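You operate a simulated robot arm through the tools that you are given. There is no shell and no other tool. Be economical: measure what you need, move in short steps, check, and stop when the job is done.

Carry out the task below with a simulated two-armed robot. There is one attempt and no reset: what you move stays moved.

TASK
Take the red cup out of its well, stand it on the teal tray and snap its lid on.
Fine: close the clear cover again; the other cups stay in their wells. Set down upright: what you pick out. Where these are worked on the way, their far stop is far enough and under half their travel is too little: clear cover.

Only the result counts: the job must be done as asked and must still hold three seconds after the hand-in. Knocking over, shifting, dropping, spilling or breaking anything else fails it. Lids that push on must go on centred and level and be pressed home; caps that screw on are set level and turned clockwise until they are tight.

THE ROBOT
Two 7-joint arms with three-finger grippers on one trunk, on a base that drives. Base frame: it is fixed to the floor where the robot stands at the start and does not move with it; the origin is under the middle of the robot, x ahead of it, y to its left, z up; the surface under the hand at the start is at about z = 88. Lengths are in cm, angles in degrees, forces in N, time in s.
The left shoulder is at the start at [7, 16.5, 118.8], the right one opposite. With the tool pointing down near the work surface each hand reaches from about 38 to 88 cm from the robot's upright axis, wherever it stands, measured 20 degrees to its own side. Places, roughly: clear cover [60, 10, 90]; tray [30, -70, 90]. Payload 3.91 kg a hand.
The TCP of each hand is the grasp point between the finger pads, 3 cm short of the fingertips. In the tool frame z runs along the fingers and y along their closing line. Largest opening 11.6 cm; the body of the gripper starts 7.3 cm behind the TCP.
Orientation is that of the tool frame in the base frame, as a unit quaternion [x, y, z, w]. With the fingers straight down and closing along the base's y, the tool's x points along the base's -x, its y along +y and its z along -z.

THE INTERFACE
- The arms move only by the tool send_rows. It takes "left_plan", "right_plan" or both (then of equal length, played together; a hand with none holds still); each is one flat list of numbers, 7 for each row, row after row: the opening, from 0 (shut) to 1 (fully open), then the shift along the base's x, y, z in units of 30 mm (1.0 is 30 mm), then the turn, a rotation vector about the base's x, y, z in units of 8 degrees (1.0 is 8 degrees). In form: [gripper, x, y, z, wx, wy, wz, gripper, x, y, z, wx, wy, wz, ...]. A call has 1 to 12 rows; each row shifts and turns the commanded pose from where the row before left it. A call with a number of a shift or a turn outside -1 to 1 is refused whole. A row lasts 0.2 s, in which the tool goes at most 5 cm and 8.6 degrees; a call with a longer step from one row to the next is refused whole, and so is a gripper value outside its range. Where a pose cannot be reached the arm comes as near as it can. A force on the tool above 40 N (or 10 N above the force at the start of the call, whichever is more), or a blocked arm, ends the call early, and 0.2 s more pass. The fingers move at their own pace (about 15.3 cm/s each) and stop on an object; they squeeze with about 43 N. The grip force told is the motor's: it shows also when the fingers shut on nothing. Time passes only in rows, and 0.2 s behind the last, so rows that do not move let the fingers close. The reply holds the time, the measured pose of the TCP, the force on the tool along the base axes, the opening and the grip force, in the units named above and with some noise, with the torque about the TCP (base axes, N m) and any sound that the robot's microphone picked up.
- Cameras (640 x 400 px; columns grow to the right, rows downward): "scene" is now at [12.01, -4.7, 149.95]; the picture's right is [-0.57, -0.82, 0.00], its down [-0.52, 0.36, -0.77] and it looks along [0.64, -0.44, -0.64] (base axes); focal length 214 px, centre (320, 200). "left" rides on the left gripper at [7.5, 1.7, -8.8] in its tool frame; the picture's right is [-0.22, 0.97, 0.00], its down [-0.70, -0.16, -0.70] and it looks along [-0.68, -0.16, 0.71] (tool axes); focal length 247 px, centre (320, 200). "right" rides on the right gripper at [5.2, 5.6, -8.8] in its tool frame; the picture's right is [-0.73, 0.68, 0.00], its down [-0.49, -0.52, -0.70] and it looks along [-0.48, -0.51, 0.71] (tool axes); focal length 247 px, centre (320, 200). There is no depth. A picture from a camera that has moved, and an enlarged one, comes with that camera's place and axes in the base frame and with its lens.
- get_image(camera): a new picture of that camera. It takes no simulated time.
- raise_lower(by): slides the trunk up (or, below 0, down) by that many cm; the arms and the scene camera ride with it, the base frame stays. It gives what a move gives, with no picture.
- base_move(legs): drives the robot by 1 to 6 legs, each [ahead, left, turn to the left] in cm, cm and degrees, along the robot's own axes; the way and the turn of a leg run together, so that a leg with both is an arc; at most 150 cm and 180 degrees a leg. The arms and the cameras ride along, it lands a little off, and it stops where it bumps. It gives what a move gives.
- aim_head(pan, tilt): turns the head with the scene camera to pan (to the left, within 86 degrees either way) and tilt (down, from -29 to 69), counted from straight ahead of the robot. It gives what a move gives.
- zoom(camera, box): a new picture of the part [left, top, right, bottom] of that camera's present view, enlarged. It takes no simulated time.
- close_job(): hands the job in; it is judged then, once.

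Work in short steps. Places have to be worked out from the pictures, the camera data and where the tool is seen: move nearer, look again, correct. Check each grasp and each placing, and mend what went wrong. You have 120 turns and 88 pictures in all, those below and enlarged ones among them. Open the grippers and draw the arms clear of the work before you hand the job in, unless the task says otherwise; then end with one line.

The tools are called after "Request:" as a command line: name --argument value ..., lists and objects as JSON in quotes. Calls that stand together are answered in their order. send_rows: Moves the arms, as the interface text tells. Its arguments: {"type":"object","properties":{"left_plan":{"type":"array","items":{"type":"number"}},"right_plan":{"type":"array","items":{"type":"number"}}},"required":[]} The other tools are called the same way: raise_lower (by) slides the trunk up or down; base_move (legs) drives the base; aim_head (pan, tilt) turns the head that bears the scene camera; get_image (camera) takes a picture; zoom (camera, box) takes an enlarged picture of a part of a camera's view; close_job () hands the job in.

At the start:

```text
time: 0.0
left_tcp_pos: [43.28, 2.56, 118.93]
left_ee_rot: [-0.001, 1.0, -0.001, 0.0]
left_ft_force: [0.7, 0.2, -0.2]
left_torque: [0.01, 0.02, 0.02]
left_finger_gap: 11.61
left_grasp_force: 0.0
right_tcp_pos: [53.1, -44.17, 124.01]
right_ee_rot: [0.001, 1.0, 0.0, 0.0]
right_ft_force: [-0.6, 0.5, -1.0]
right_torque: [-0.01, 0.03, -0.03]
right_finger_gap: 11.62
right_grasp_force: 0.0
trunk travel left (down, up): [-72.5, 11.5]
robot x, y, heading: [0.28, 0.03, 0.0]
head pan, tilt: [-34.6, 39.5]
```

scene: 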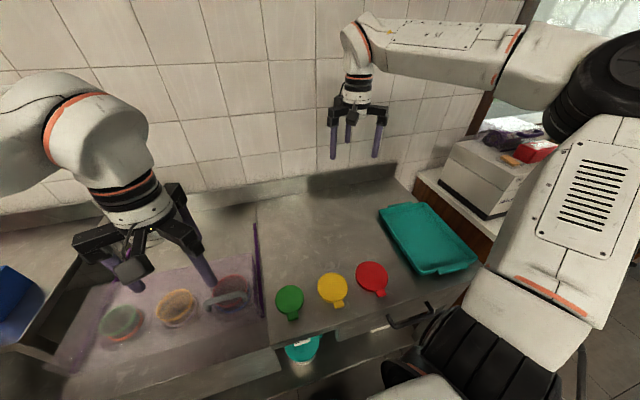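
right: 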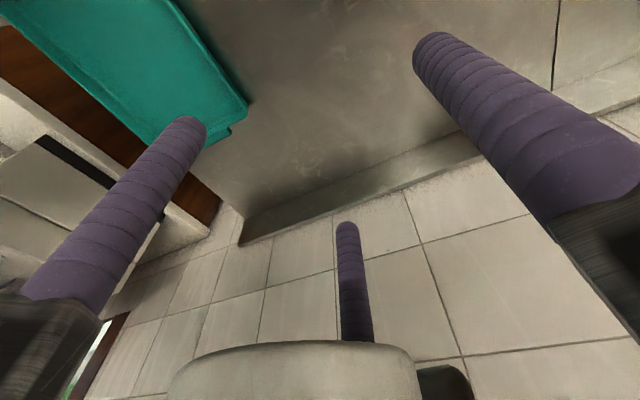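
left: 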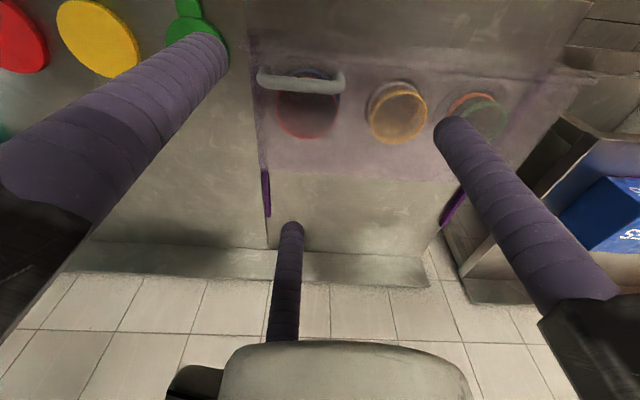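

The clear cover with three wells is ahead-left, lids lie to the right of it, tray is far right. I'll turn the head to the cover for a better look.

Request:
aim_head --pan 5 --tilt 50

Request:
get_image --camera "scene"

```text
time: 1.1
left_tcp_pos: [43.39, 2.52, 118.86]
left_ee_rot: [-0.001, 1.0, -0.001, 0.001]
left_ft_force: [-0.7, -0.3, 0.5]
left_torque: [0.0, -0.01, -0.01]
left_finger_gap: 11.63
left_grasp_force: 0.1
right_tcp_pos: [53.15, -44.21, 124.0]
right_ee_rot: [0.0, 1.0, 0.0, 0.0]
right_ft_force: [0.4, -0.2, 0.1]
right_torque: [0.0, 0.0, -0.04]
right_finger_gap: 11.58
right_grasp_force: 0.0
trunk travel left (down, up): [-72.5, 11.5]
robot x, y, heading: [-0.11, -0.16, -0.3]
head pan, tilt: [5.0, 50.0]
```

```text
84 pictures are left
camera scene: at [12.65, 0.81, 148.46], right [0.09, -1.0, 0.0], down [-0.76, -0.07, -0.64], along [0.64, 0.06, -0.77], focal length 214 px, centre (320, 200)
```

scene: 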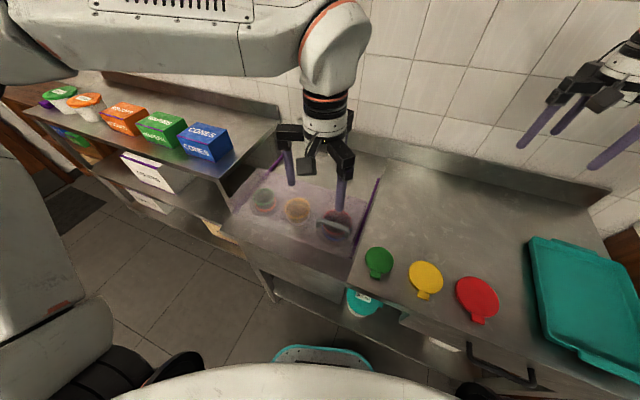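

I zoom on the cover to understand how it opens.

Request:
zoom --camera "scene" --box '[210, 130, 400, 270]'

Request:
zoom --camera "left" --box '[220, 0, 560, 240]'

```text
2.86 times, centred on (305, 200) of scene
camera zoom: at [12.65, 0.81, 148.46], right [0.09, -1.0, 0.0], down [-0.76, -0.07, -0.64], along [0.64, 0.06, -0.77], focal length 613 px, centre (363, 200)
```

zoom: 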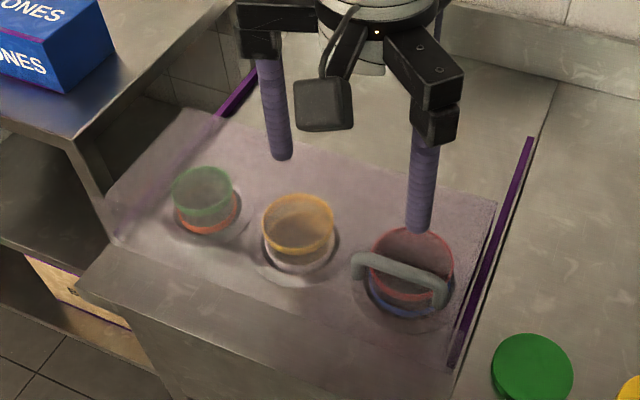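

```text
1.67 times, centred on (390, 120) of left
camera zoom: at [35.9, 4.19, 127.77], right [0.22, 0.97, 0.0], down [0.7, -0.16, 0.7], along [0.68, -0.16, -0.71], focal length 412 px, centre (203, 333)
```

zoom: 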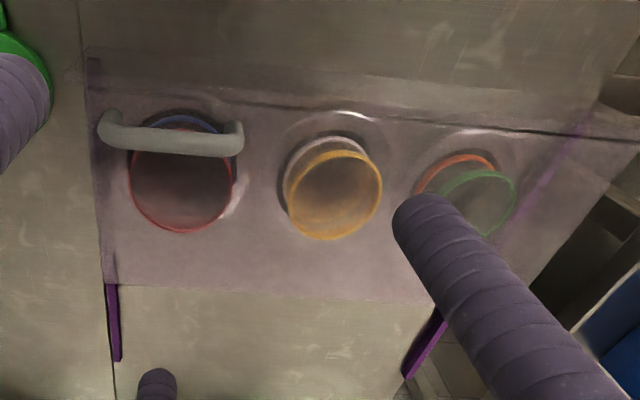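

The cover is flat and slides away from the robot on purple rails (slide direction about yaw −17°), with a bar handle near [44.5, 0.5, ~99]. I'll turn the left hand so its fingers close along the slide direction, and look.

Request:
send_rows --left_plan '[1, 0.05, -0.07, -0.15, 0, 0, 1, 1, 0.05, -0.07, -0.15, 0, 0, 1, 1, 0.05, -0.07, -0.15, 0, 0, 1, 1, 0.05, -0.07, -0.15, 0, 0, 1, 1, 0.05, -0.07, -0.15, 0, 0, 1, 1, 0.05, -0.07, -0.15, 0, 0, 1, 1, 0.05, -0.07, -0.15, 0, 0, 1, 1, 0.05, -0.07, -0.15, 0, 0, 1, 1, 0.05, -0.07, -0.15, 0, 0, 1]'

Request:
get_image --camera "left"

Request:
get_image --camera "scene"

```text
time: 3.1
left_tcp_pos: [44.58, 0.65, 114.99]
left_ee_rot: [-0.588, 0.809, 0.0, 0.0]
left_ft_force: [0.1, 0.4, 0.0]
left_torque: [-0.02, 0.03, 0.01]
left_finger_gap: 11.61
left_grasp_force: 0.1
right_tcp_pos: [53.13, -44.12, 123.93]
right_ee_rot: [0.0, 1.0, 0.0, 0.0]
right_ft_force: [0.9, -0.1, 0.3]
right_torque: [-0.01, -0.01, -0.01]
right_finger_gap: 11.64
right_grasp_force: 0.0
trunk travel left (down, up): [-72.5, 11.5]
robot x, y, heading: [-0.02, 0.11, -0.0]
head pan, tilt: [5.0, 50.0]
```

```text
81 pictures are left
camera left: at [40.75, -6.08, 123.73], right [-0.86, 0.51, 0.0], down [0.36, 0.61, 0.7], along [0.36, 0.6, -0.71], focal length 247 px, centre (320, 200)
```

left: 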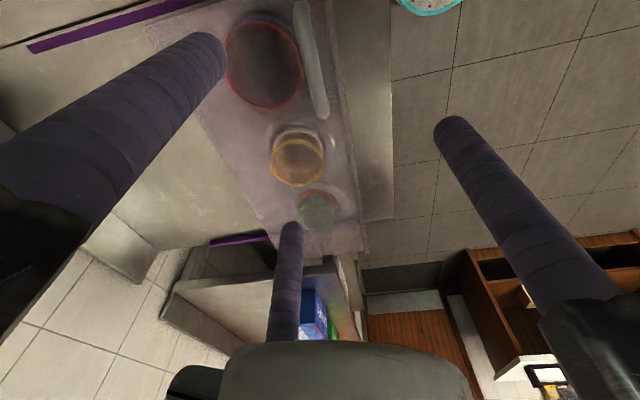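

```text
80 pictures are left
camera scene: at [12.67, 0.81, 148.46], right [0.09, -1.0, 0.0], down [-0.76, -0.07, -0.64], along [0.64, 0.06, -0.77], focal length 214 px, centre (320, 200)
```

scene: 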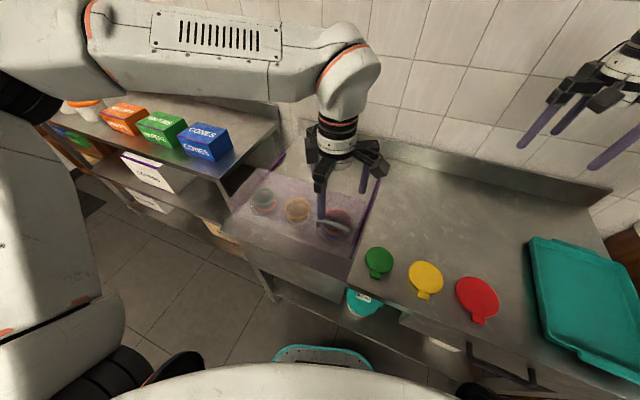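

Triangulation puts the handle near [46.3, 0, 94]. I'll lower toward it and look again.

Request:
send_rows --left_plan '[1, 0.15, -0.05, -0.8, 0, 0, 0, 1, 0.15, -0.05, -0.8, 0, 0, 0, 1, 0.15, -0.05, -0.8, 0, 0, 0, 1, 0.1, -0.05, -0.7, 0, 0, 0]'

Request:
get_image --camera "left"

Request:
zoom --camera "scene" --box '[220, 110, 410, 270]'

```text
time: 4.1
left_tcp_pos: [46.42, 0.12, 105.43]
left_ee_rot: [-0.589, 0.808, 0.0, 0.0]
left_ft_force: [-0.1, 0.6, -0.1]
left_torque: [0.0, 0.02, 0.0]
left_finger_gap: 11.62
left_grasp_force: 0.0
right_tcp_pos: [53.2, -44.03, 124.04]
right_ee_rot: [0.0, 1.0, 0.0, 0.001]
right_ft_force: [0.8, -0.8, 0.1]
right_torque: [0.02, 0.01, 0.01]
right_finger_gap: 11.62
right_grasp_force: 0.1
trunk travel left (down, up): [-72.5, 11.5]
robot x, y, heading: [0.13, 0.24, 0.4]
head pan, tilt: [5.0, 50.0]
```

```text
79 pictures are left
camera left: at [42.49, -6.66, 114.26], right [-0.86, 0.51, 0.0], down [0.37, 0.61, 0.7], along [0.36, 0.6, -0.71], focal length 247 px, centre (320, 200)
```

left: 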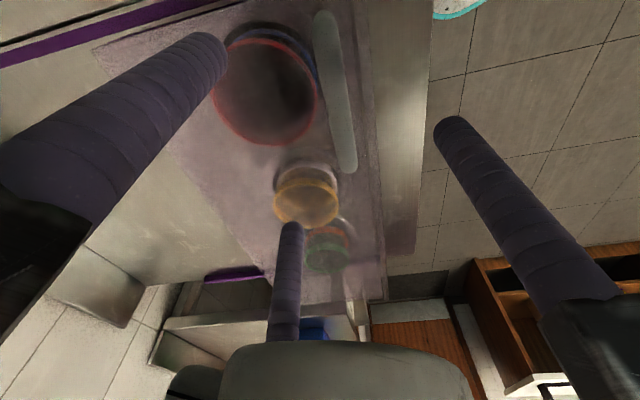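

```text
2.50 times, centred on (315, 190) of scene
camera zoom: at [12.74, 0.81, 148.45], right [0.09, -1.0, 0.0], down [-0.76, -0.07, -0.64], along [0.64, 0.06, -0.77], focal length 536 px, centre (332, 225)
```

zoom: 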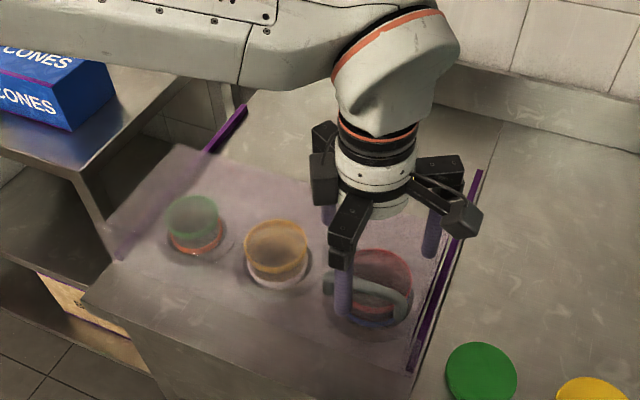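

Now views agree: handle bar at about [44.9, −0.2, 99.2], yaw 18°. I shift over it and lower until the fingers straddle it.

Request:
send_rows --left_plan '[1, -0.5, -0.1, 0, 0, 0, 0.05, 1, 0, 0, -0.6, 0, 0, 0, 1, 0, 0, -0.6, 0, 0, 0, 1, 0, 0, -0.5, 0, 0, 0, 1, 0, 0, 0, 0, 0, 0]'

Request:
get_image --camera "left"

Request:
zoom --camera "scene" --box '[260, 150, 410, 260]'

```text
time: 5.3
left_tcp_pos: [44.71, -0.27, 100.32]
left_ee_rot: [-0.591, 0.807, 0.0, 0.0]
left_ft_force: [0.0, -0.1, 0.0]
left_torque: [0.01, 0.0, -0.01]
left_finger_gap: 11.62
left_grasp_force: 0.1
right_tcp_pos: [53.2, -44.03, 124.08]
right_ee_rot: [0.0, 1.0, 0.0, 0.0]
right_ft_force: [0.5, 0.2, -0.4]
right_torque: [0.02, 0.02, 0.02]
right_finger_gap: 11.6
right_grasp_force: 0.1
trunk travel left (down, up): [-72.5, 11.5]
robot x, y, heading: [-0.08, 0.09, -0.0]
head pan, tilt: [5.0, 50.0]
```

```text
77 pictures are left
camera left: at [40.91, -6.91, 109.25], right [-0.86, 0.51, 0.0], down [0.36, 0.62, 0.7], along [0.36, 0.6, -0.71], focal length 247 px, centre (320, 200)
```

left: 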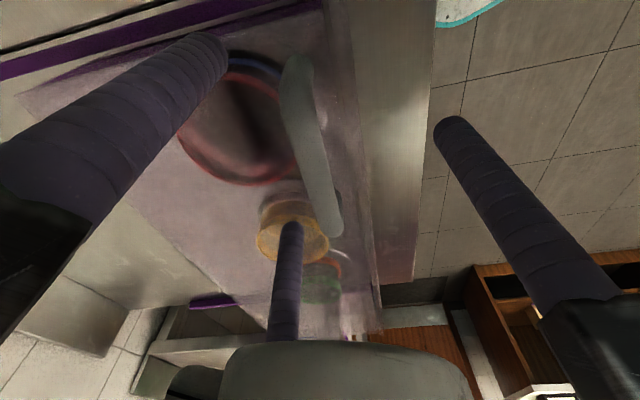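

```text
3.64 times, centred on (335, 205) of scene
camera zoom: at [12.66, 0.82, 148.46], right [0.09, -1.0, 0.0], down [-0.76, -0.07, -0.64], along [0.64, 0.06, -0.77], focal length 780 px, centre (266, 182)
```

zoom: 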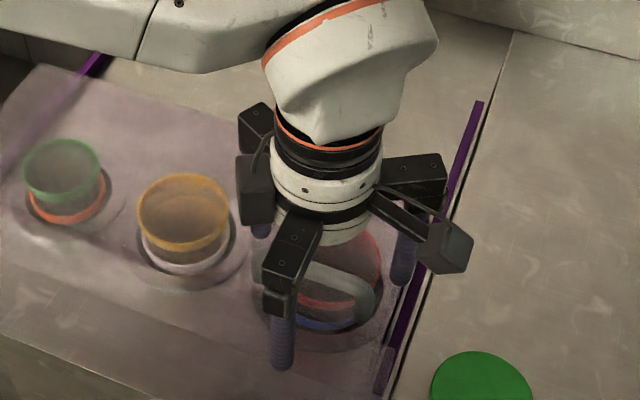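

Fingers straddle the bar (the gripper shows three jaws: one robot-side, two on the far side). I lower 1.2 cm more and close on the bar.

Request:
send_rows --left_plan '[1, 0, 0, -0.2, 0, 0, 0, 1, 0, 0, -0.2, 0, 0, 0, 0.5, 0, 0, 0, 0, 0, 0, 0.2, 0, 0, 0, 0, 0, 0, 0, 0, 0, 0, 0, 0, 0, 0, 0, 0, 0, 0, 0, 0]'

Request:
get_image --camera "left"

```text
time: 6.7
left_tcp_pos: [45.48, -0.19, 99.55]
left_ee_rot: [-0.592, 0.806, -0.005, 0.003]
left_ft_force: [15.3, 1.7, 12.7]
left_torque: [0.94, -0.17, -1.25]
left_finger_gap: 2.27
left_grasp_force: 43.3
right_tcp_pos: [53.46, -44.06, 123.99]
right_ee_rot: [0.0, 1.0, 0.0, -0.001]
right_ft_force: [0.4, 0.4, 0.0]
right_torque: [-0.01, 0.03, 0.06]
right_finger_gap: 11.62
right_grasp_force: 0.0
trunk travel left (down, up): [-72.5, 11.5]
robot x, y, heading: [0.12, -0.1, 0.0]
head pan, tilt: [5.0, 50.0]
stopped in row 6 (left hand): the force on the tool passed its limit at 41 N (the readings are from after the stop); the commanded pose is now the measured one
```

```text
75 pictures are left
camera left: at [41.51, -6.85, 108.42], right [-0.86, 0.51, -0.01], down [0.35, 0.62, 0.7], along [0.36, 0.6, -0.71], focal length 247 px, centre (320, 200)
```

left: 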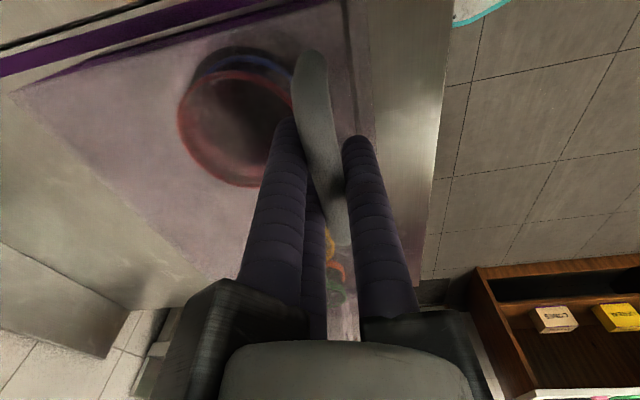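

Bar gripped (2.27 cm). I slide the cover away along [0.952, −0.306] a little first.

Request:
send_rows --left_plan '[0, 0.16, -0.05, 0, 0, 0, 0, 0, 0.32, -0.1, 0, 0, 0, 0, 0, 0.32, -0.1, 0, 0, 0, 0, 0, 0.32, -0.1, 0, 0, 0, 0, 0, 0.32, -0.1, 0, 0, 0, 0]'

Request:
get_image --camera "scene"

```text
time: 7.9
left_tcp_pos: [49.36, -1.47, 99.7]
left_ee_rot: [-0.592, 0.806, -0.004, 0.001]
left_ft_force: [4.4, 12.4, 17.4]
left_torque: [0.06, 0.11, -0.85]
left_finger_gap: 2.34
left_grasp_force: 45.1
right_tcp_pos: [53.22, -43.95, 124.16]
right_ee_rot: [0.0, 1.0, -0.001, 0.0]
right_ft_force: [-0.3, 0.4, 0.5]
right_torque: [0.01, 0.03, 0.03]
right_finger_gap: 11.6
right_grasp_force: 0.0
trunk travel left (down, up): [-72.5, 11.5]
robot x, y, heading: [-0.05, 0.12, 0.0]
head pan, tilt: [5.0, 50.0]
```

```text
74 pictures are left
camera scene: at [12.62, 1.03, 148.47], right [0.09, -1.0, 0.0], down [-0.76, -0.07, -0.64], along [0.64, 0.06, -0.77], focal length 214 px, centre (320, 200)
```

scene: 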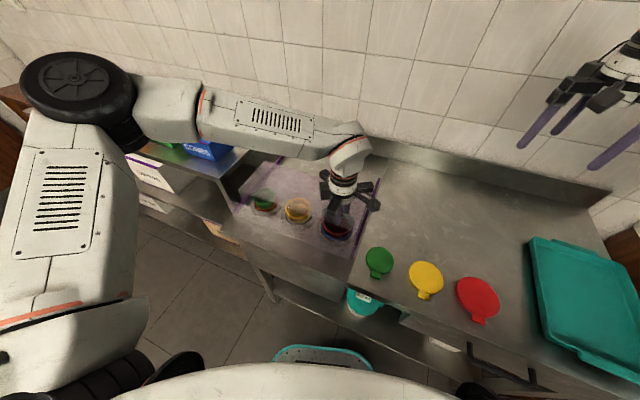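

It slides. Lateral force +12 N in y suggests a slightly smaller −y share; continue.

Request:
send_rows --left_plan '[0, 0.32, -0.05, 0, 0, 0, 0, 0, 0.32, -0.09, -0.02, 0, 0, 0, 0, 0.32, -0.1, 0, 0, 0, 0, 0, 0.32, -0.1, 0, 0, 0, 0, 0, 0.32, -0.1, 0, 0, 0, 0, 0, 0.32, -0.1, 0, 0, 0, 0]'

Request:
get_image --camera "scene"

```text
time: 9.3
left_tcp_pos: [55.0, -3.32, 99.51]
left_ee_rot: [-0.592, 0.806, -0.003, 0.002]
left_ft_force: [-1.8, -7.2, 16.5]
left_torque: [-0.72, 0.42, -0.47]
left_finger_gap: 2.29
left_grasp_force: 44.9
right_tcp_pos: [52.95, -44.17, 124.08]
right_ee_rot: [0.0, 1.0, 0.001, 0.001]
right_ft_force: [0.0, 0.3, -0.2]
right_torque: [-0.01, 0.03, -0.02]
right_finger_gap: 11.59
right_grasp_force: 0.0
trunk travel left (down, up): [-72.5, 11.5]
robot x, y, heading: [0.02, 0.19, 0.1]
head pan, tilt: [5.0, 50.0]
```

```text
73 pictures are left
camera scene: at [12.5, 0.7, 148.48], right [0.09, -1.0, 0.0], down [-0.76, -0.07, -0.64], along [0.64, 0.06, -0.77], focal length 214 px, centre (320, 200)
```

scene: 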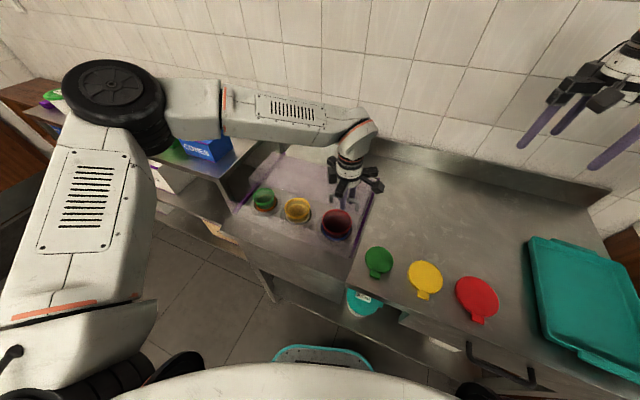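

Cover moves smoothly and bares the cups. Continue to the far stop.

Request:
send_rows --left_plan '[0, 0.32, -0.12, 0, 0, 0, 0, 0, 0.32, -0.1, 0, 0, 0, 0, 0, 0.32, -0.1, 0, 0, 0, 0, 0, 0.32, -0.1, 0, 0, 0, 0, 0, 0.32, -0.1, 0, 0, 0, 0, 0, 0.32, -0.1, 0, 0, 0, 0, 0, 0.32, -0.1, 0, 0, 0, 0, 0, 0.32, -0.1, 0, 0, 0, 0, 0, 0.32, -0.1, 0, 0, 0, 0, 0, 0.32, -0.1, 0, 0, 0, 0]'

Request:
get_image --camera "scene"

```text
time: 11.7
left_tcp_pos: [63.62, -6.09, 99.51]
left_ee_rot: [-0.592, 0.806, 0.003, -0.003]
left_ft_force: [-25.7, 8.4, 18.7]
left_torque: [1.18, -0.17, -0.39]
left_finger_gap: 2.33
left_grasp_force: 44.9
right_tcp_pos: [52.77, -43.76, 124.23]
right_ee_rot: [-0.001, 1.0, -0.001, 0.002]
right_ft_force: [0.4, -0.1, 0.3]
right_torque: [0.01, 0.0, -0.04]
right_finger_gap: 11.61
right_grasp_force: 0.1
trunk travel left (down, up): [-72.5, 11.5]
robot x, y, heading: [-0.06, -0.01, 0.2]
head pan, tilt: [5.0, 50.0]
stopped in row 10 (left hand): the force on the tool passed its limit at 45 N (the readings are from after the stop); the commanded pose is now the measured one
```

```text
72 pictures are left
camera scene: at [12.05, 1.12, 148.54], right [0.09, -1.0, 0.0], down [-0.76, -0.07, -0.65], along [0.64, 0.06, -0.76], focal length 214 px, centre (320, 200)
```

scene: 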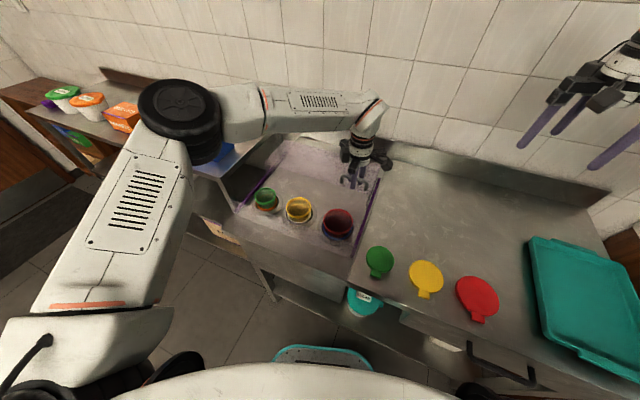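

Far stop reached (≈19 cm travel). I release the bar, raise the left hand, and check the cover stays.

Request:
send_rows --left_plan '[0.3, -0.05, 0.015, 0, 0, 0, 0, 1, 0, 0, 0, 0, 0, 0, 1, 0, 0, 0, 0, 0, 0, 1, 0, 0, 0.7, 0, 0, 0, 1, 0, 0, 1, 0, 0, 0, 1, 0, 0, 1, 0, 0, 0]'

Request:
zoom --camera "scene" --box '[230, 130, 400, 270]'

Request:
get_image --camera "left"

```text
time: 13.1
left_tcp_pos: [63.93, -6.06, 107.36]
left_ee_rot: [-0.592, 0.806, 0.003, -0.002]
left_ft_force: [-0.1, -0.4, 0.8]
left_torque: [0.0, 0.03, 0.0]
left_finger_gap: 11.59
left_grasp_force: 0.0
right_tcp_pos: [53.2, -43.88, 124.1]
right_ee_rot: [-0.001, 1.0, 0.0, 0.001]
right_ft_force: [-0.8, -0.4, 0.3]
right_torque: [-0.01, 0.0, 0.02]
right_finger_gap: 11.61
right_grasp_force: 0.1
trunk travel left (down, up): [-72.5, 11.5]
robot x, y, heading: [0.14, -0.13, 0.2]
head pan, tilt: [5.0, 50.0]
```

```text
2.86 times, centred on (315, 200) of scene
camera zoom: at [12.59, 0.87, 148.45], right [0.09, -1.0, 0.0], down [-0.76, -0.07, -0.64], along [0.64, 0.06, -0.77], focal length 613 px, centre (334, 200)
```

zoom: 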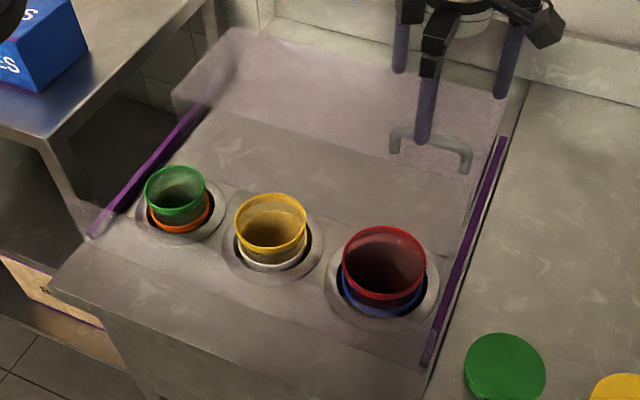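

```text
70 pictures are left
camera left: at [60.18, -12.79, 116.25], right [-0.86, 0.51, 0.01], down [0.37, 0.61, 0.7], along [0.35, 0.61, -0.72], focal length 247 px, centre (320, 200)
```

left: 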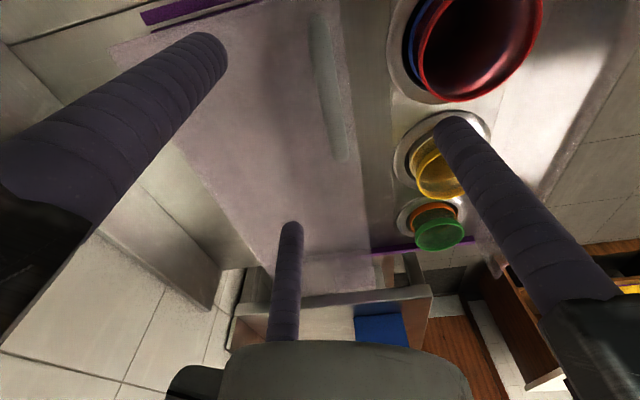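

The cover stays open; red cup rim is about 9.4 cm wide, centre ≈[50.9, −1.3, 92]. I move the left hand up and aside, and bring the right hand in turned −48° so that no jaw points at the yellow cup or rail.

Request:
send_rows --left_plan '[1, 0, 0, 1, 0, 0, 0, 1, 0, 0, 1, 0, 0, 0, 1, 0, 0, 1, 0, 0, 0, 1, 0, 0.5, 1, 0, 0, 0, 1, 0, 1, 0.5, 0, 0, 0, 1, 0, 1, 0, 0, 0, 0, 1, 0, 1, 0, 0, 0, 0, 1, 0, 1, 0, 0, 0, 0, 1, 0, 1, 0, 0, 0, 0, 1, 0, 1, 0, 0, 0, 0, 1, 0, 1, 0, 0, 0, 0, 1, 0, 0, 0, 0, 0, 0]' --right_plan '[1, 0, 0, 0, 0, 0, -1, 1, 0, 0, 0, 0, 0, -1, 1, 0, 0, 0, 0, 0, -1, 1, 0, 0, 0, 0, 0, -1, 1, 0, 0.5, 0, 0, 0, -1, 1, 0, 1, 0, 0, 0, -1, 1, 0, 1, 0, 0, 0, 0, 1, 0, 1, 0, 0, 0, 0, 1, 0, 1, 0, 0, 0, 0, 1, 0, 1, 0, 0, 0, 0, 1, 0, 1, 0, 0, 0, 0, 1, 0, 1, 0, 0, 0, 0]'

Request:
get_image --camera "scene"

Request:
get_image --camera "right"

```text
time: 15.7
left_tcp_pos: [64.06, 16.3, 120.73]
left_ee_rot: [-0.592, 0.806, 0.003, -0.003]
left_ft_force: [0.2, -0.6, -0.1]
left_torque: [-0.02, 0.02, -0.02]
left_finger_gap: 11.61
left_grasp_force: 0.1
right_tcp_pos: [62.58, -41.61, 130.5]
right_ee_rot: [0.406, 0.914, 0.0, 0.0]
right_ft_force: [0.4, -0.1, 0.5]
right_torque: [0.03, 0.01, 0.01]
right_finger_gap: 11.59
right_grasp_force: 0.0
right hand out of reach, approached as far as the arm can: row 5, 6, 7, 8, 9, 10, 11, 12
trunk travel left (down, up): [-72.5, 11.5]
robot x, y, heading: [-0.17, 0.12, 0.0]
head pan, tilt: [5.0, 50.0]
```

```text
69 pictures are left
camera scene: at [12.65, 0.87, 148.45], right [0.09, -1.0, 0.0], down [-0.76, -0.07, -0.64], along [0.64, 0.06, -0.77], focal length 214 px, centre (320, 200)
```

scene: 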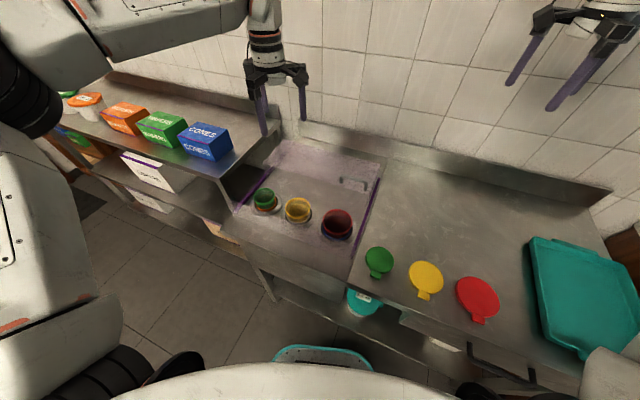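

```text
68 pictures are left
camera right: at [63.14, -34.09, 139.33], right [1.0, -0.09, 0.0], down [-0.06, -0.71, 0.7], along [-0.06, -0.7, -0.71], focal length 247 px, centre (320, 200)
```

right: 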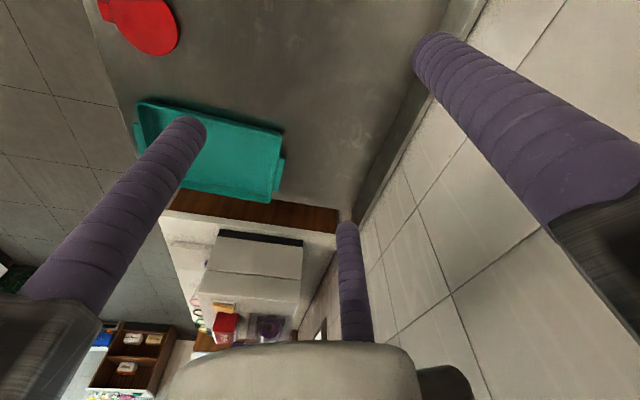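

The right arm got stuck at that wrist angle. I'll turn it back to +12° (also a safe jaw arrangement) before moving in.

Request:
send_rows --right_plan '[1, 0, 0, 0, 0, 0, 1, 1, 0, 0, 0, 0, 0, 1, 1, 0, 0, 0, 0, 0, 1, 1, 0, 0, 0, 0, 0, 1, 1, 0, 0, 0, 0, 0, 1, 1, 0, 0, 0, 0, 0, 1, 1, 0, 0, 0, 0, 0, 1, 1, 0, 0, 0, 0, 0, 0.5, 1, 0, 0, 0, 0, 0, 0]'

```text
time: 17.6
left_tcp_pos: [64.03, 16.31, 120.73]
left_ee_rot: [-0.591, 0.807, 0.003, -0.002]
left_ft_force: [-0.4, -0.2, -0.4]
left_torque: [0.05, 0.0, -0.03]
left_finger_gap: 11.6
left_grasp_force: 0.1
right_tcp_pos: [62.44, -41.72, 130.64]
right_ee_rot: [-0.106, 0.994, 0.0, 0.0]
right_ft_force: [-0.5, 0.3, 0.3]
right_torque: [0.01, -0.02, 0.03]
right_finger_gap: 11.58
right_grasp_force: 0.1
trunk travel left (down, up): [-72.5, 11.5]
robot x, y, heading: [-0.04, 0.38, -0.0]
head pan, tilt: [5.0, 50.0]
```

Orientation is now +12°. Move toward the red cup in steps.

Request:
send_rows --right_plan '[1, -0.38, 1, -0.5, 0, 0, 0, 1, -0.38, 1, -0.5, 0, 0, 0, 1, -0.38, 1, -0.5, 0, 0, 0, 1, -0.38, 1, -0.5, 0, 0, 0, 1, -0.38, 1, -0.5, 0, 0, 0, 1, -0.38, 1, -0.5, 0, 0, 0, 1, -0.38, 1, -0.5, 0, 0, 0, 1, -0.38, 1, -0.5, 0, 0, 0, 1, -0.38, 1, -0.5, 0, 0, 0, 1, -0.38, 1, -0.5, 0, 0, 0, 1, 0, 0, 0, 0, 0, 0]'

Request:
get_image --camera "scene"

Request:
get_image --camera "right"

```text
time: 20.1
left_tcp_pos: [64.03, 16.13, 120.75]
left_ee_rot: [-0.592, 0.806, 0.002, -0.002]
left_ft_force: [0.3, -0.1, 0.0]
left_torque: [0.02, -0.02, 0.02]
left_finger_gap: 11.61
left_grasp_force: 0.1
right_tcp_pos: [51.01, -11.69, 115.7]
right_ee_rot: [-0.105, 0.994, 0.001, 0.001]
right_ft_force: [-0.1, -0.3, -1.2]
right_torque: [0.05, -0.01, 0.01]
right_finger_gap: 11.6
right_grasp_force: 0.0
trunk travel left (down, up): [-72.5, 11.5]
robot x, y, heading: [-0.14, 0.71, -0.1]
head pan, tilt: [5.0, 50.0]
```

```text
67 pictures are left
camera scene: at [12.56, 0.79, 148.46], right [0.09, -1.0, 0.0], down [-0.76, -0.07, -0.64], along [0.64, 0.06, -0.77], focal length 214 px, centre (320, 200)
```

scene: 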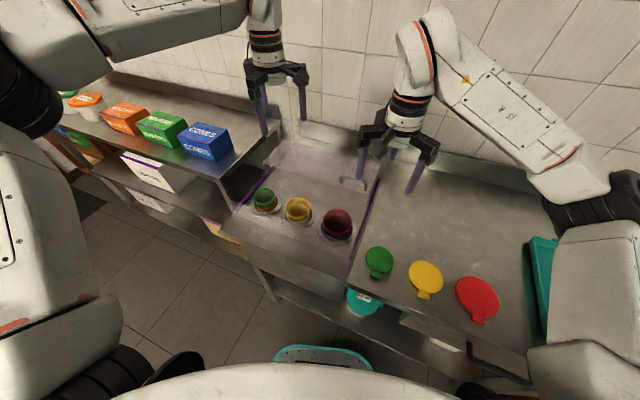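

```text
66 pictures are left
camera right: at [44.75, -7.25, 124.44], right [0.57, 0.82, 0.0], down [0.58, -0.41, 0.7], along [0.57, -0.4, -0.71], focal length 247 px, centre (320, 200)
```

right: 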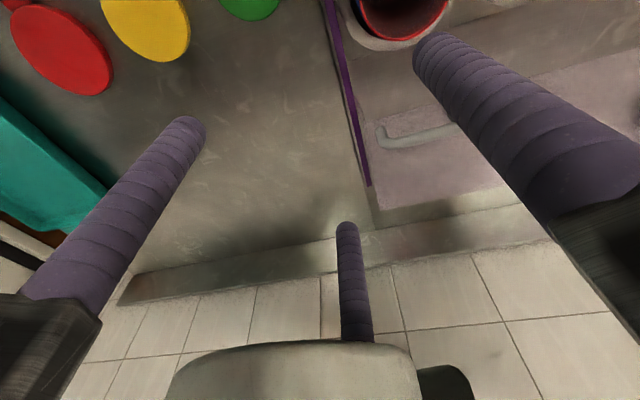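

Moves well. Now centre over the cup at [50.9, −1.3] at z ≈ 108 and look.

Request:
send_rows --right_plan '[1, 0, 0.8, -0.5, 0, 0, 0, 1, 0, 0.9, -0.6, 0, 0, 0, 1, 0, 0.9, -0.6, 0, 0, 0, 1, 0, 0.87, -0.6, 0, 0, 0, 1, 0, 0, 0, 0, 0, 0]'

Request:
zoom --camera "scene" --box '[230, 120, 430, 270]'

Request:
get_image --camera "right"

Request:
get_image --camera "left"

```text
time: 21.2
left_tcp_pos: [63.91, 16.24, 120.79]
left_ee_rot: [-0.591, 0.806, 0.004, -0.003]
left_ft_force: [-0.2, -0.4, -1.3]
left_torque: [0.01, -0.02, 0.03]
left_finger_gap: 11.6
left_grasp_force: 0.1
right_tcp_pos: [51.93, -1.41, 108.77]
right_ee_rot: [-0.107, 0.994, 0.001, 0.001]
right_ft_force: [0.0, -0.5, 0.0]
right_torque: [0.01, 0.01, 0.0]
right_finger_gap: 11.61
right_grasp_force: 0.0
right hand out of reach, approached as far as the arm can: row 4
trunk travel left (down, up): [-72.5, 11.5]
robot x, y, heading: [-0.19, -0.06, 0.1]
head pan, tilt: [5.0, 50.0]
```

```text
2.67 times, centred on (330, 195) of scene
camera zoom: at [12.53, 0.79, 148.46], right [0.09, -1.0, 0.0], down [-0.76, -0.07, -0.64], along [0.64, 0.06, -0.77], focal length 572 px, centre (293, 213)
```

zoom: 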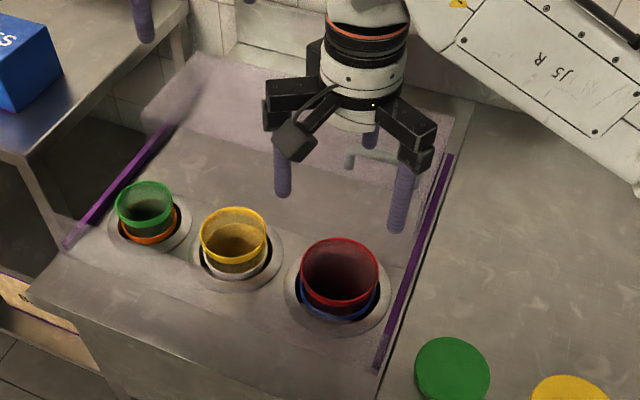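

```text
64 pictures are left
camera right: at [45.56, 2.88, 117.45], right [0.57, 0.82, 0.0], down [0.59, -0.41, 0.7], along [0.58, -0.4, -0.71], focal length 247 px, centre (320, 200)
```

right: 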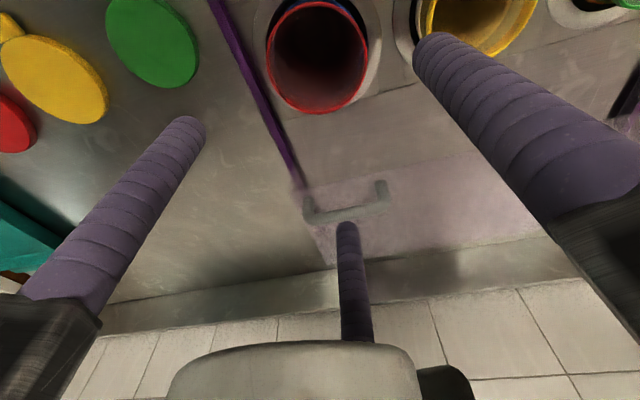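

```text
63 pictures are left
camera left: at [60.18, 9.49, 129.67], right [-0.86, 0.51, 0.01], down [0.37, 0.61, 0.7], along [0.35, 0.61, -0.72], focal length 247 px, centre (320, 200)
```

left: 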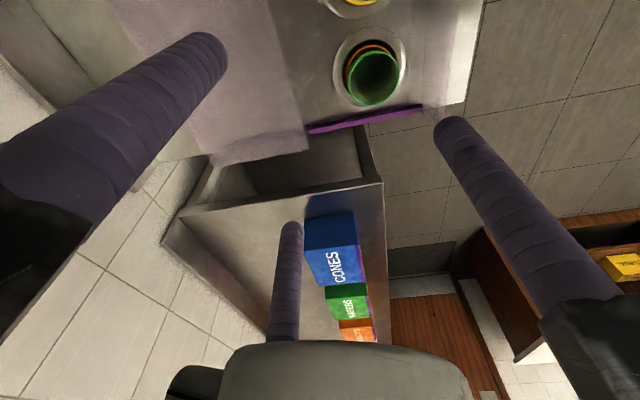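

The right arm is at its near/left limit there. I'll back the base 8 cm and shift it left 6 cm to give the right arm room.

Request:
base_move --legs '[[-8, 6, 0]]'

Request:
send_rows --right_plan '[1, 0.85, -0.7, 0, 0, 0, 0, 1, 0.85, -0.7, 0, 0, 0, 0, 1, 0.6, -0.5, 0, 0, 0, 0, 1, 0, 0, 0, 0, 0, 0]'

Request:
get_image --camera "right"

Request:
zoom --camera "scene" --box '[240, 90, 460, 230]'

```text
time: 22.4
left_tcp_pos: [55.98, 22.45, 120.72]
left_ee_rot: [-0.593, 0.806, 0.004, -0.003]
left_ft_force: [0.2, 0.0, 0.8]
left_torque: [-0.01, -0.01, 0.01]
left_finger_gap: 11.57
left_grasp_force: 0.1
right_tcp_pos: [43.94, 4.54, 108.7]
right_ee_rot: [-0.108, 0.994, 0.001, -0.001]
right_ft_force: [-0.3, -0.3, 0.4]
right_torque: [0.02, 0.0, 0.0]
right_finger_gap: 11.63
right_grasp_force: 0.0
trunk travel left (down, up): [-72.5, 11.5]
robot x, y, heading: [-8.22, 5.83, 0.6]
head pan, tilt: [5.0, 50.0]
```

```text
time: 23.4
left_tcp_pos: [56.02, 22.37, 120.77]
left_ee_rot: [-0.592, 0.806, 0.004, -0.003]
left_ft_force: [0.0, -0.4, 0.3]
left_torque: [0.0, 0.03, 0.02]
left_finger_gap: 11.59
left_grasp_force: 0.0
right_tcp_pos: [50.98, -0.96, 108.8]
right_ee_rot: [-0.109, 0.994, 0.001, 0.0]
right_ft_force: [0.5, -0.2, -0.1]
right_torque: [0.0, 0.02, 0.0]
right_finger_gap: 11.61
right_grasp_force: 0.1
trunk travel left (down, up): [-72.5, 11.5]
robot x, y, heading: [-7.88, 5.67, 0.2]
head pan, tilt: [5.0, 50.0]
```

```text
62 pictures are left
camera right: at [44.59, 3.36, 117.54], right [0.57, 0.82, 0.0], down [0.59, -0.41, 0.7], along [0.58, -0.4, -0.71], focal length 247 px, centre (320, 200)
```

right: 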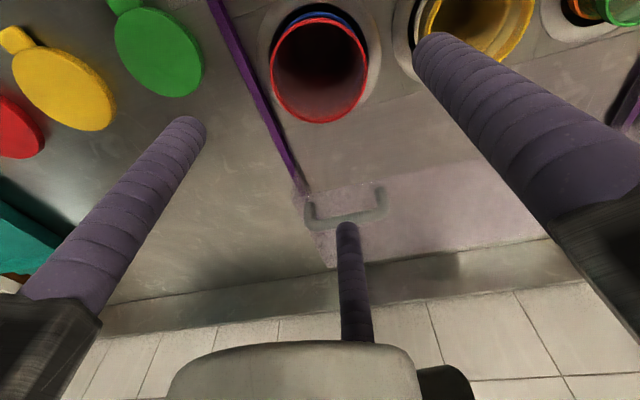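

```text
2.86 times, centred on (350, 160) of scene
camera zoom: at [4.63, 6.9, 148.45], right [0.09, -1.0, 0.0], down [-0.76, -0.07, -0.64], along [0.64, 0.06, -0.77], focal length 613 px, centre (234, 314)
```

zoom: 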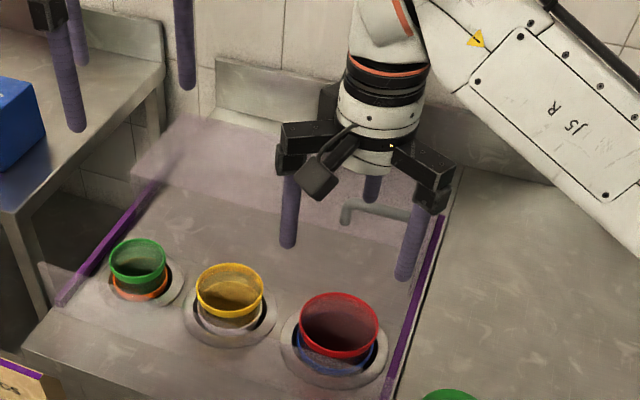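

The cup rim is centred at [50.95, −1.1, 92], the hand is within 2 mm. I lower around the cup.

Request:
send_rows --right_plan '[1, 0, -0.05, -0.8, 0, 0, 0, 1, 0, 0, -0.8, 0, 0, 0, 1, 0, 0, -0.8, 0, 0, 0, 1, 0, 0, -0.8, 0, 0, 0, 1, 0, 0, -0.6, 0, 0, 0, 1, 0, 0, -0.6, 0, 0, 0, 1, 0, 0, -0.4, 0, 0, 0, 1, 0, 0, 0, 0, 0, 0]'

Request:
get_image --camera "right"

Request:
zoom --camera "scene" --box '[270, 120, 430, 240]'

```text
time: 25.2
left_tcp_pos: [56.1, 22.44, 120.75]
left_ee_rot: [-0.593, 0.805, 0.003, -0.003]
left_ft_force: [-0.3, 1.0, -1.0]
left_torque: [0.0, 0.0, 0.0]
left_finger_gap: 11.61
left_grasp_force: 0.1
right_tcp_pos: [50.9, -1.04, 94.42]
right_ee_rot: [-0.108, 0.994, 0.001, 0.0]
right_ft_force: [0.1, 1.2, -0.3]
right_torque: [-0.03, 0.01, -0.01]
right_finger_gap: 11.6
right_grasp_force: 0.1
trunk travel left (down, up): [-72.5, 11.5]
robot x, y, heading: [-7.96, 6.04, 0.1]
head pan, tilt: [5.0, 50.0]
```

```text
60 pictures are left
camera right: at [44.54, 3.22, 103.17], right [0.57, 0.82, 0.0], down [0.59, -0.41, 0.7], along [0.58, -0.4, -0.71], focal length 247 px, centre (320, 200)
```

right: 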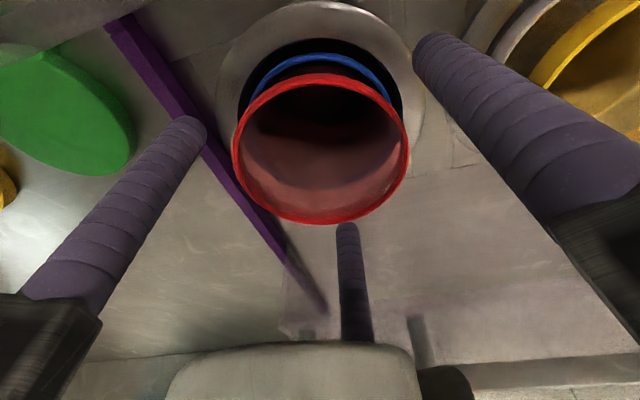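

```text
3.33 times, centred on (350, 180) of scene
camera zoom: at [4.57, 6.92, 148.46], right [0.09, -1.0, 0.0], down [-0.76, -0.07, -0.64], along [0.64, 0.06, -0.77], focal length 715 px, centre (220, 267)
```

zoom: 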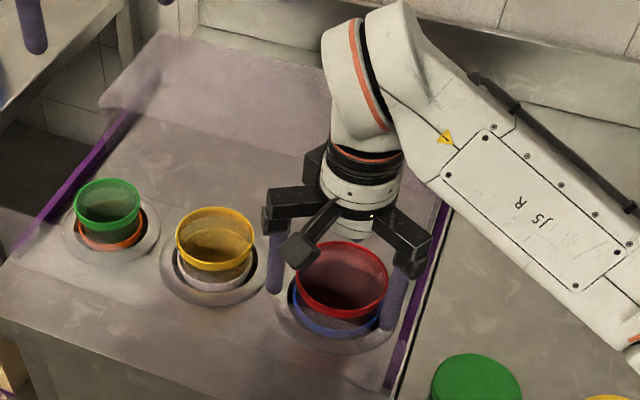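

Rim at z≈91, centre [51.1, −1.3]; hand nearly centred. I lower 2.4 cm so fingertips sit about 2 cm below the rim and above the deck, then close.

Request:
send_rows --right_plan '[1, 0.05, -0.08, -0.4, 0, 0, 0, 1, 0, 0, -0.4, 0, 0, 0, 1, 0, 0, 0, 0, 0, 0, 0.85, 0, 0, 0, 0, 0, 0, 0.7, 0, 0, 0, 0, 0, 0, 0.5, 0, 0, 0, 0, 0, 0, 0.5, 0, 0, 0, 0, 0, 0]'

Request:
get_image --camera "right"

```text
time: 26.8
left_tcp_pos: [56.03, 22.38, 120.74]
left_ee_rot: [-0.593, 0.805, 0.002, -0.002]
left_ft_force: [0.4, 0.6, -0.5]
left_torque: [0.0, 0.01, 0.02]
left_finger_gap: 11.6
left_grasp_force: 0.1
right_tcp_pos: [50.91, -1.36, 91.97]
right_ee_rot: [-0.109, 0.994, 0.001, 0.0]
right_ft_force: [0.5, -0.5, 0.7]
right_torque: [-0.01, 0.01, 0.0]
right_finger_gap: 8.78
right_grasp_force: 43.1
trunk travel left (down, up): [-72.5, 11.5]
robot x, y, heading: [-8.12, 5.85, 0.2]
head pan, tilt: [5.0, 50.0]
```

```text
58 pictures are left
camera right: at [44.61, 2.93, 100.75], right [0.57, 0.82, 0.0], down [0.59, -0.41, 0.7], along [0.58, -0.4, -0.71], focal length 247 px, centre (320, 200)
```

right: 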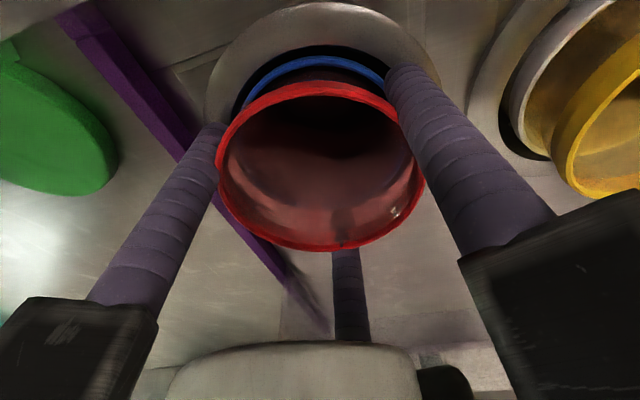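

Cup gripped at 8.78 cm with 43 N. I lift a little slowly and check what comes along.

Request:
send_rows --right_plan '[0.5, 0, 0, 0.2, 0, 0, 0, 0.5, 0, 0, 0.3, 0, 0, 0, 0.5, 0, 0, 0.3, 0, 0, 0, 0.5, 0, 0, 0.4, 0, 0, 0, 0.5, 0, 0, 0, 0, 0, 0]'

Request:
get_image --camera "right"

Request:
zoom --camera "scene" --box '[270, 120, 430, 240]'

```text
time: 28.0
left_tcp_pos: [56.07, 22.45, 120.76]
left_ee_rot: [-0.593, 0.805, 0.003, -0.002]
left_ft_force: [-0.1, 0.2, -0.3]
left_torque: [0.0, -0.02, -0.01]
left_finger_gap: 11.61
left_grasp_force: 0.0
right_tcp_pos: [50.87, -1.4, 95.58]
right_ee_rot: [-0.108, 0.994, 0.0, 0.0]
right_ft_force: [0.6, -0.2, -0.2]
right_torque: [0.02, -0.03, 0.02]
right_finger_gap: 8.79
right_grasp_force: 43.2
trunk travel left (down, up): [-72.5, 11.5]
robot x, y, heading: [-7.95, 6.15, -0.0]
head pan, tilt: [5.0, 50.0]
```

```text
57 pictures are left
camera right: at [44.56, 2.97, 104.34], right [0.57, 0.82, 0.0], down [0.59, -0.41, 0.7], along [0.58, -0.4, -0.71], focal length 247 px, centre (320, 200)
```

right: 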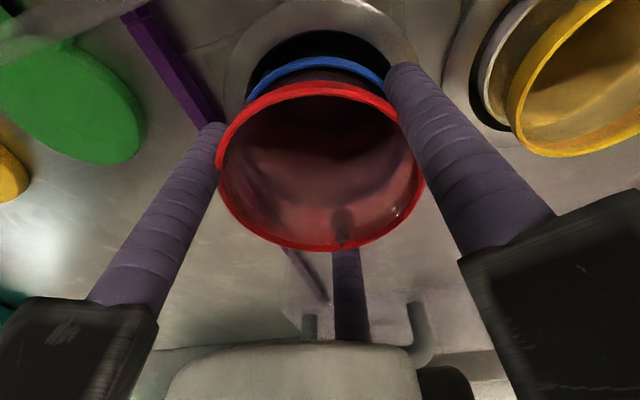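

```text
3.33 times, centred on (350, 180) of scene
camera zoom: at [4.61, 6.91, 148.45], right [0.09, -1.0, 0.0], down [-0.76, -0.07, -0.64], along [0.64, 0.06, -0.77], focal length 715 px, centre (220, 267)
```

zoom: 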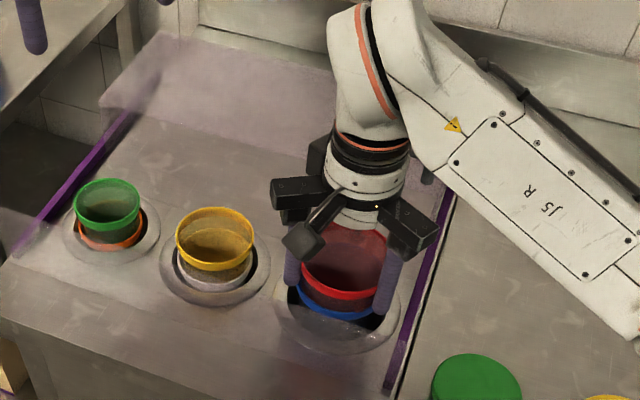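

The cup (with its blue band) is rising. Lift it clear and look.

Request:
send_rows --right_plan '[0.5, 0, 0, 0.6, 0, 0, 0, 0.5, 0, 0, 0.7, 0, 0, 0, 0.5, 0, 0, 0.7, 0, 0, 0, 0.5, 0, 0, 0.7, 0, 0, 0, 0.5, 0, 0, 0.7, 0, 0, 0, 0.5, 0, 0, 0.7, 0, 0, 0, 0.5, 0, 0, 0.6, 0, 0, 0, 0.5, 0, 0, 0.4, 0, 0, 0, 0.5, 0, 0, 0, 0, 0, 0]'

Request:
get_image --camera "scene"

```text
time: 30.0
left_tcp_pos: [56.08, 22.38, 120.74]
left_ee_rot: [-0.593, 0.805, 0.004, -0.003]
left_ft_force: [0.1, 0.1, 0.6]
left_torque: [0.03, -0.01, -0.01]
left_finger_gap: 11.62
left_grasp_force: 0.1
right_tcp_pos: [50.93, -1.42, 110.66]
right_ee_rot: [-0.108, 0.994, 0.001, 0.0]
right_ft_force: [-0.7, 0.1, -0.1]
right_torque: [-0.01, -0.02, -0.05]
right_finger_gap: 8.76
right_grasp_force: 42.6
trunk travel left (down, up): [-72.5, 11.5]
robot x, y, heading: [-8.05, 6.53, 0.3]
head pan, tilt: [5.0, 50.0]
```

```text
55 pictures are left
camera scene: at [4.61, 6.91, 148.45], right [0.09, -1.0, 0.0], down [-0.76, -0.07, -0.64], along [0.64, 0.06, -0.77], focal length 214 px, centre (320, 200)
```

scene: 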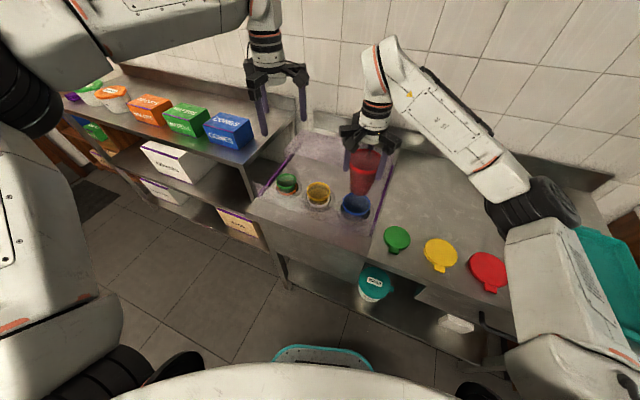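

The red cup is out; a blue cup that it was nested in remains in the well. I zoom to check that both sit properly.

Request:
zoom --camera "scene" --box '[260, 110, 440, 240]'

```text
3.08 times, centred on (350, 175) of scene
camera zoom: at [4.61, 6.91, 148.45], right [0.09, -1.0, 0.0], down [-0.76, -0.07, -0.64], along [0.64, 0.06, -0.77], focal length 660 px, centre (228, 277)
```

zoom: 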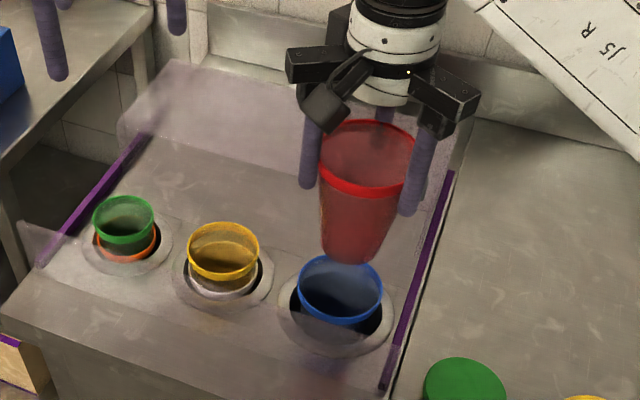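

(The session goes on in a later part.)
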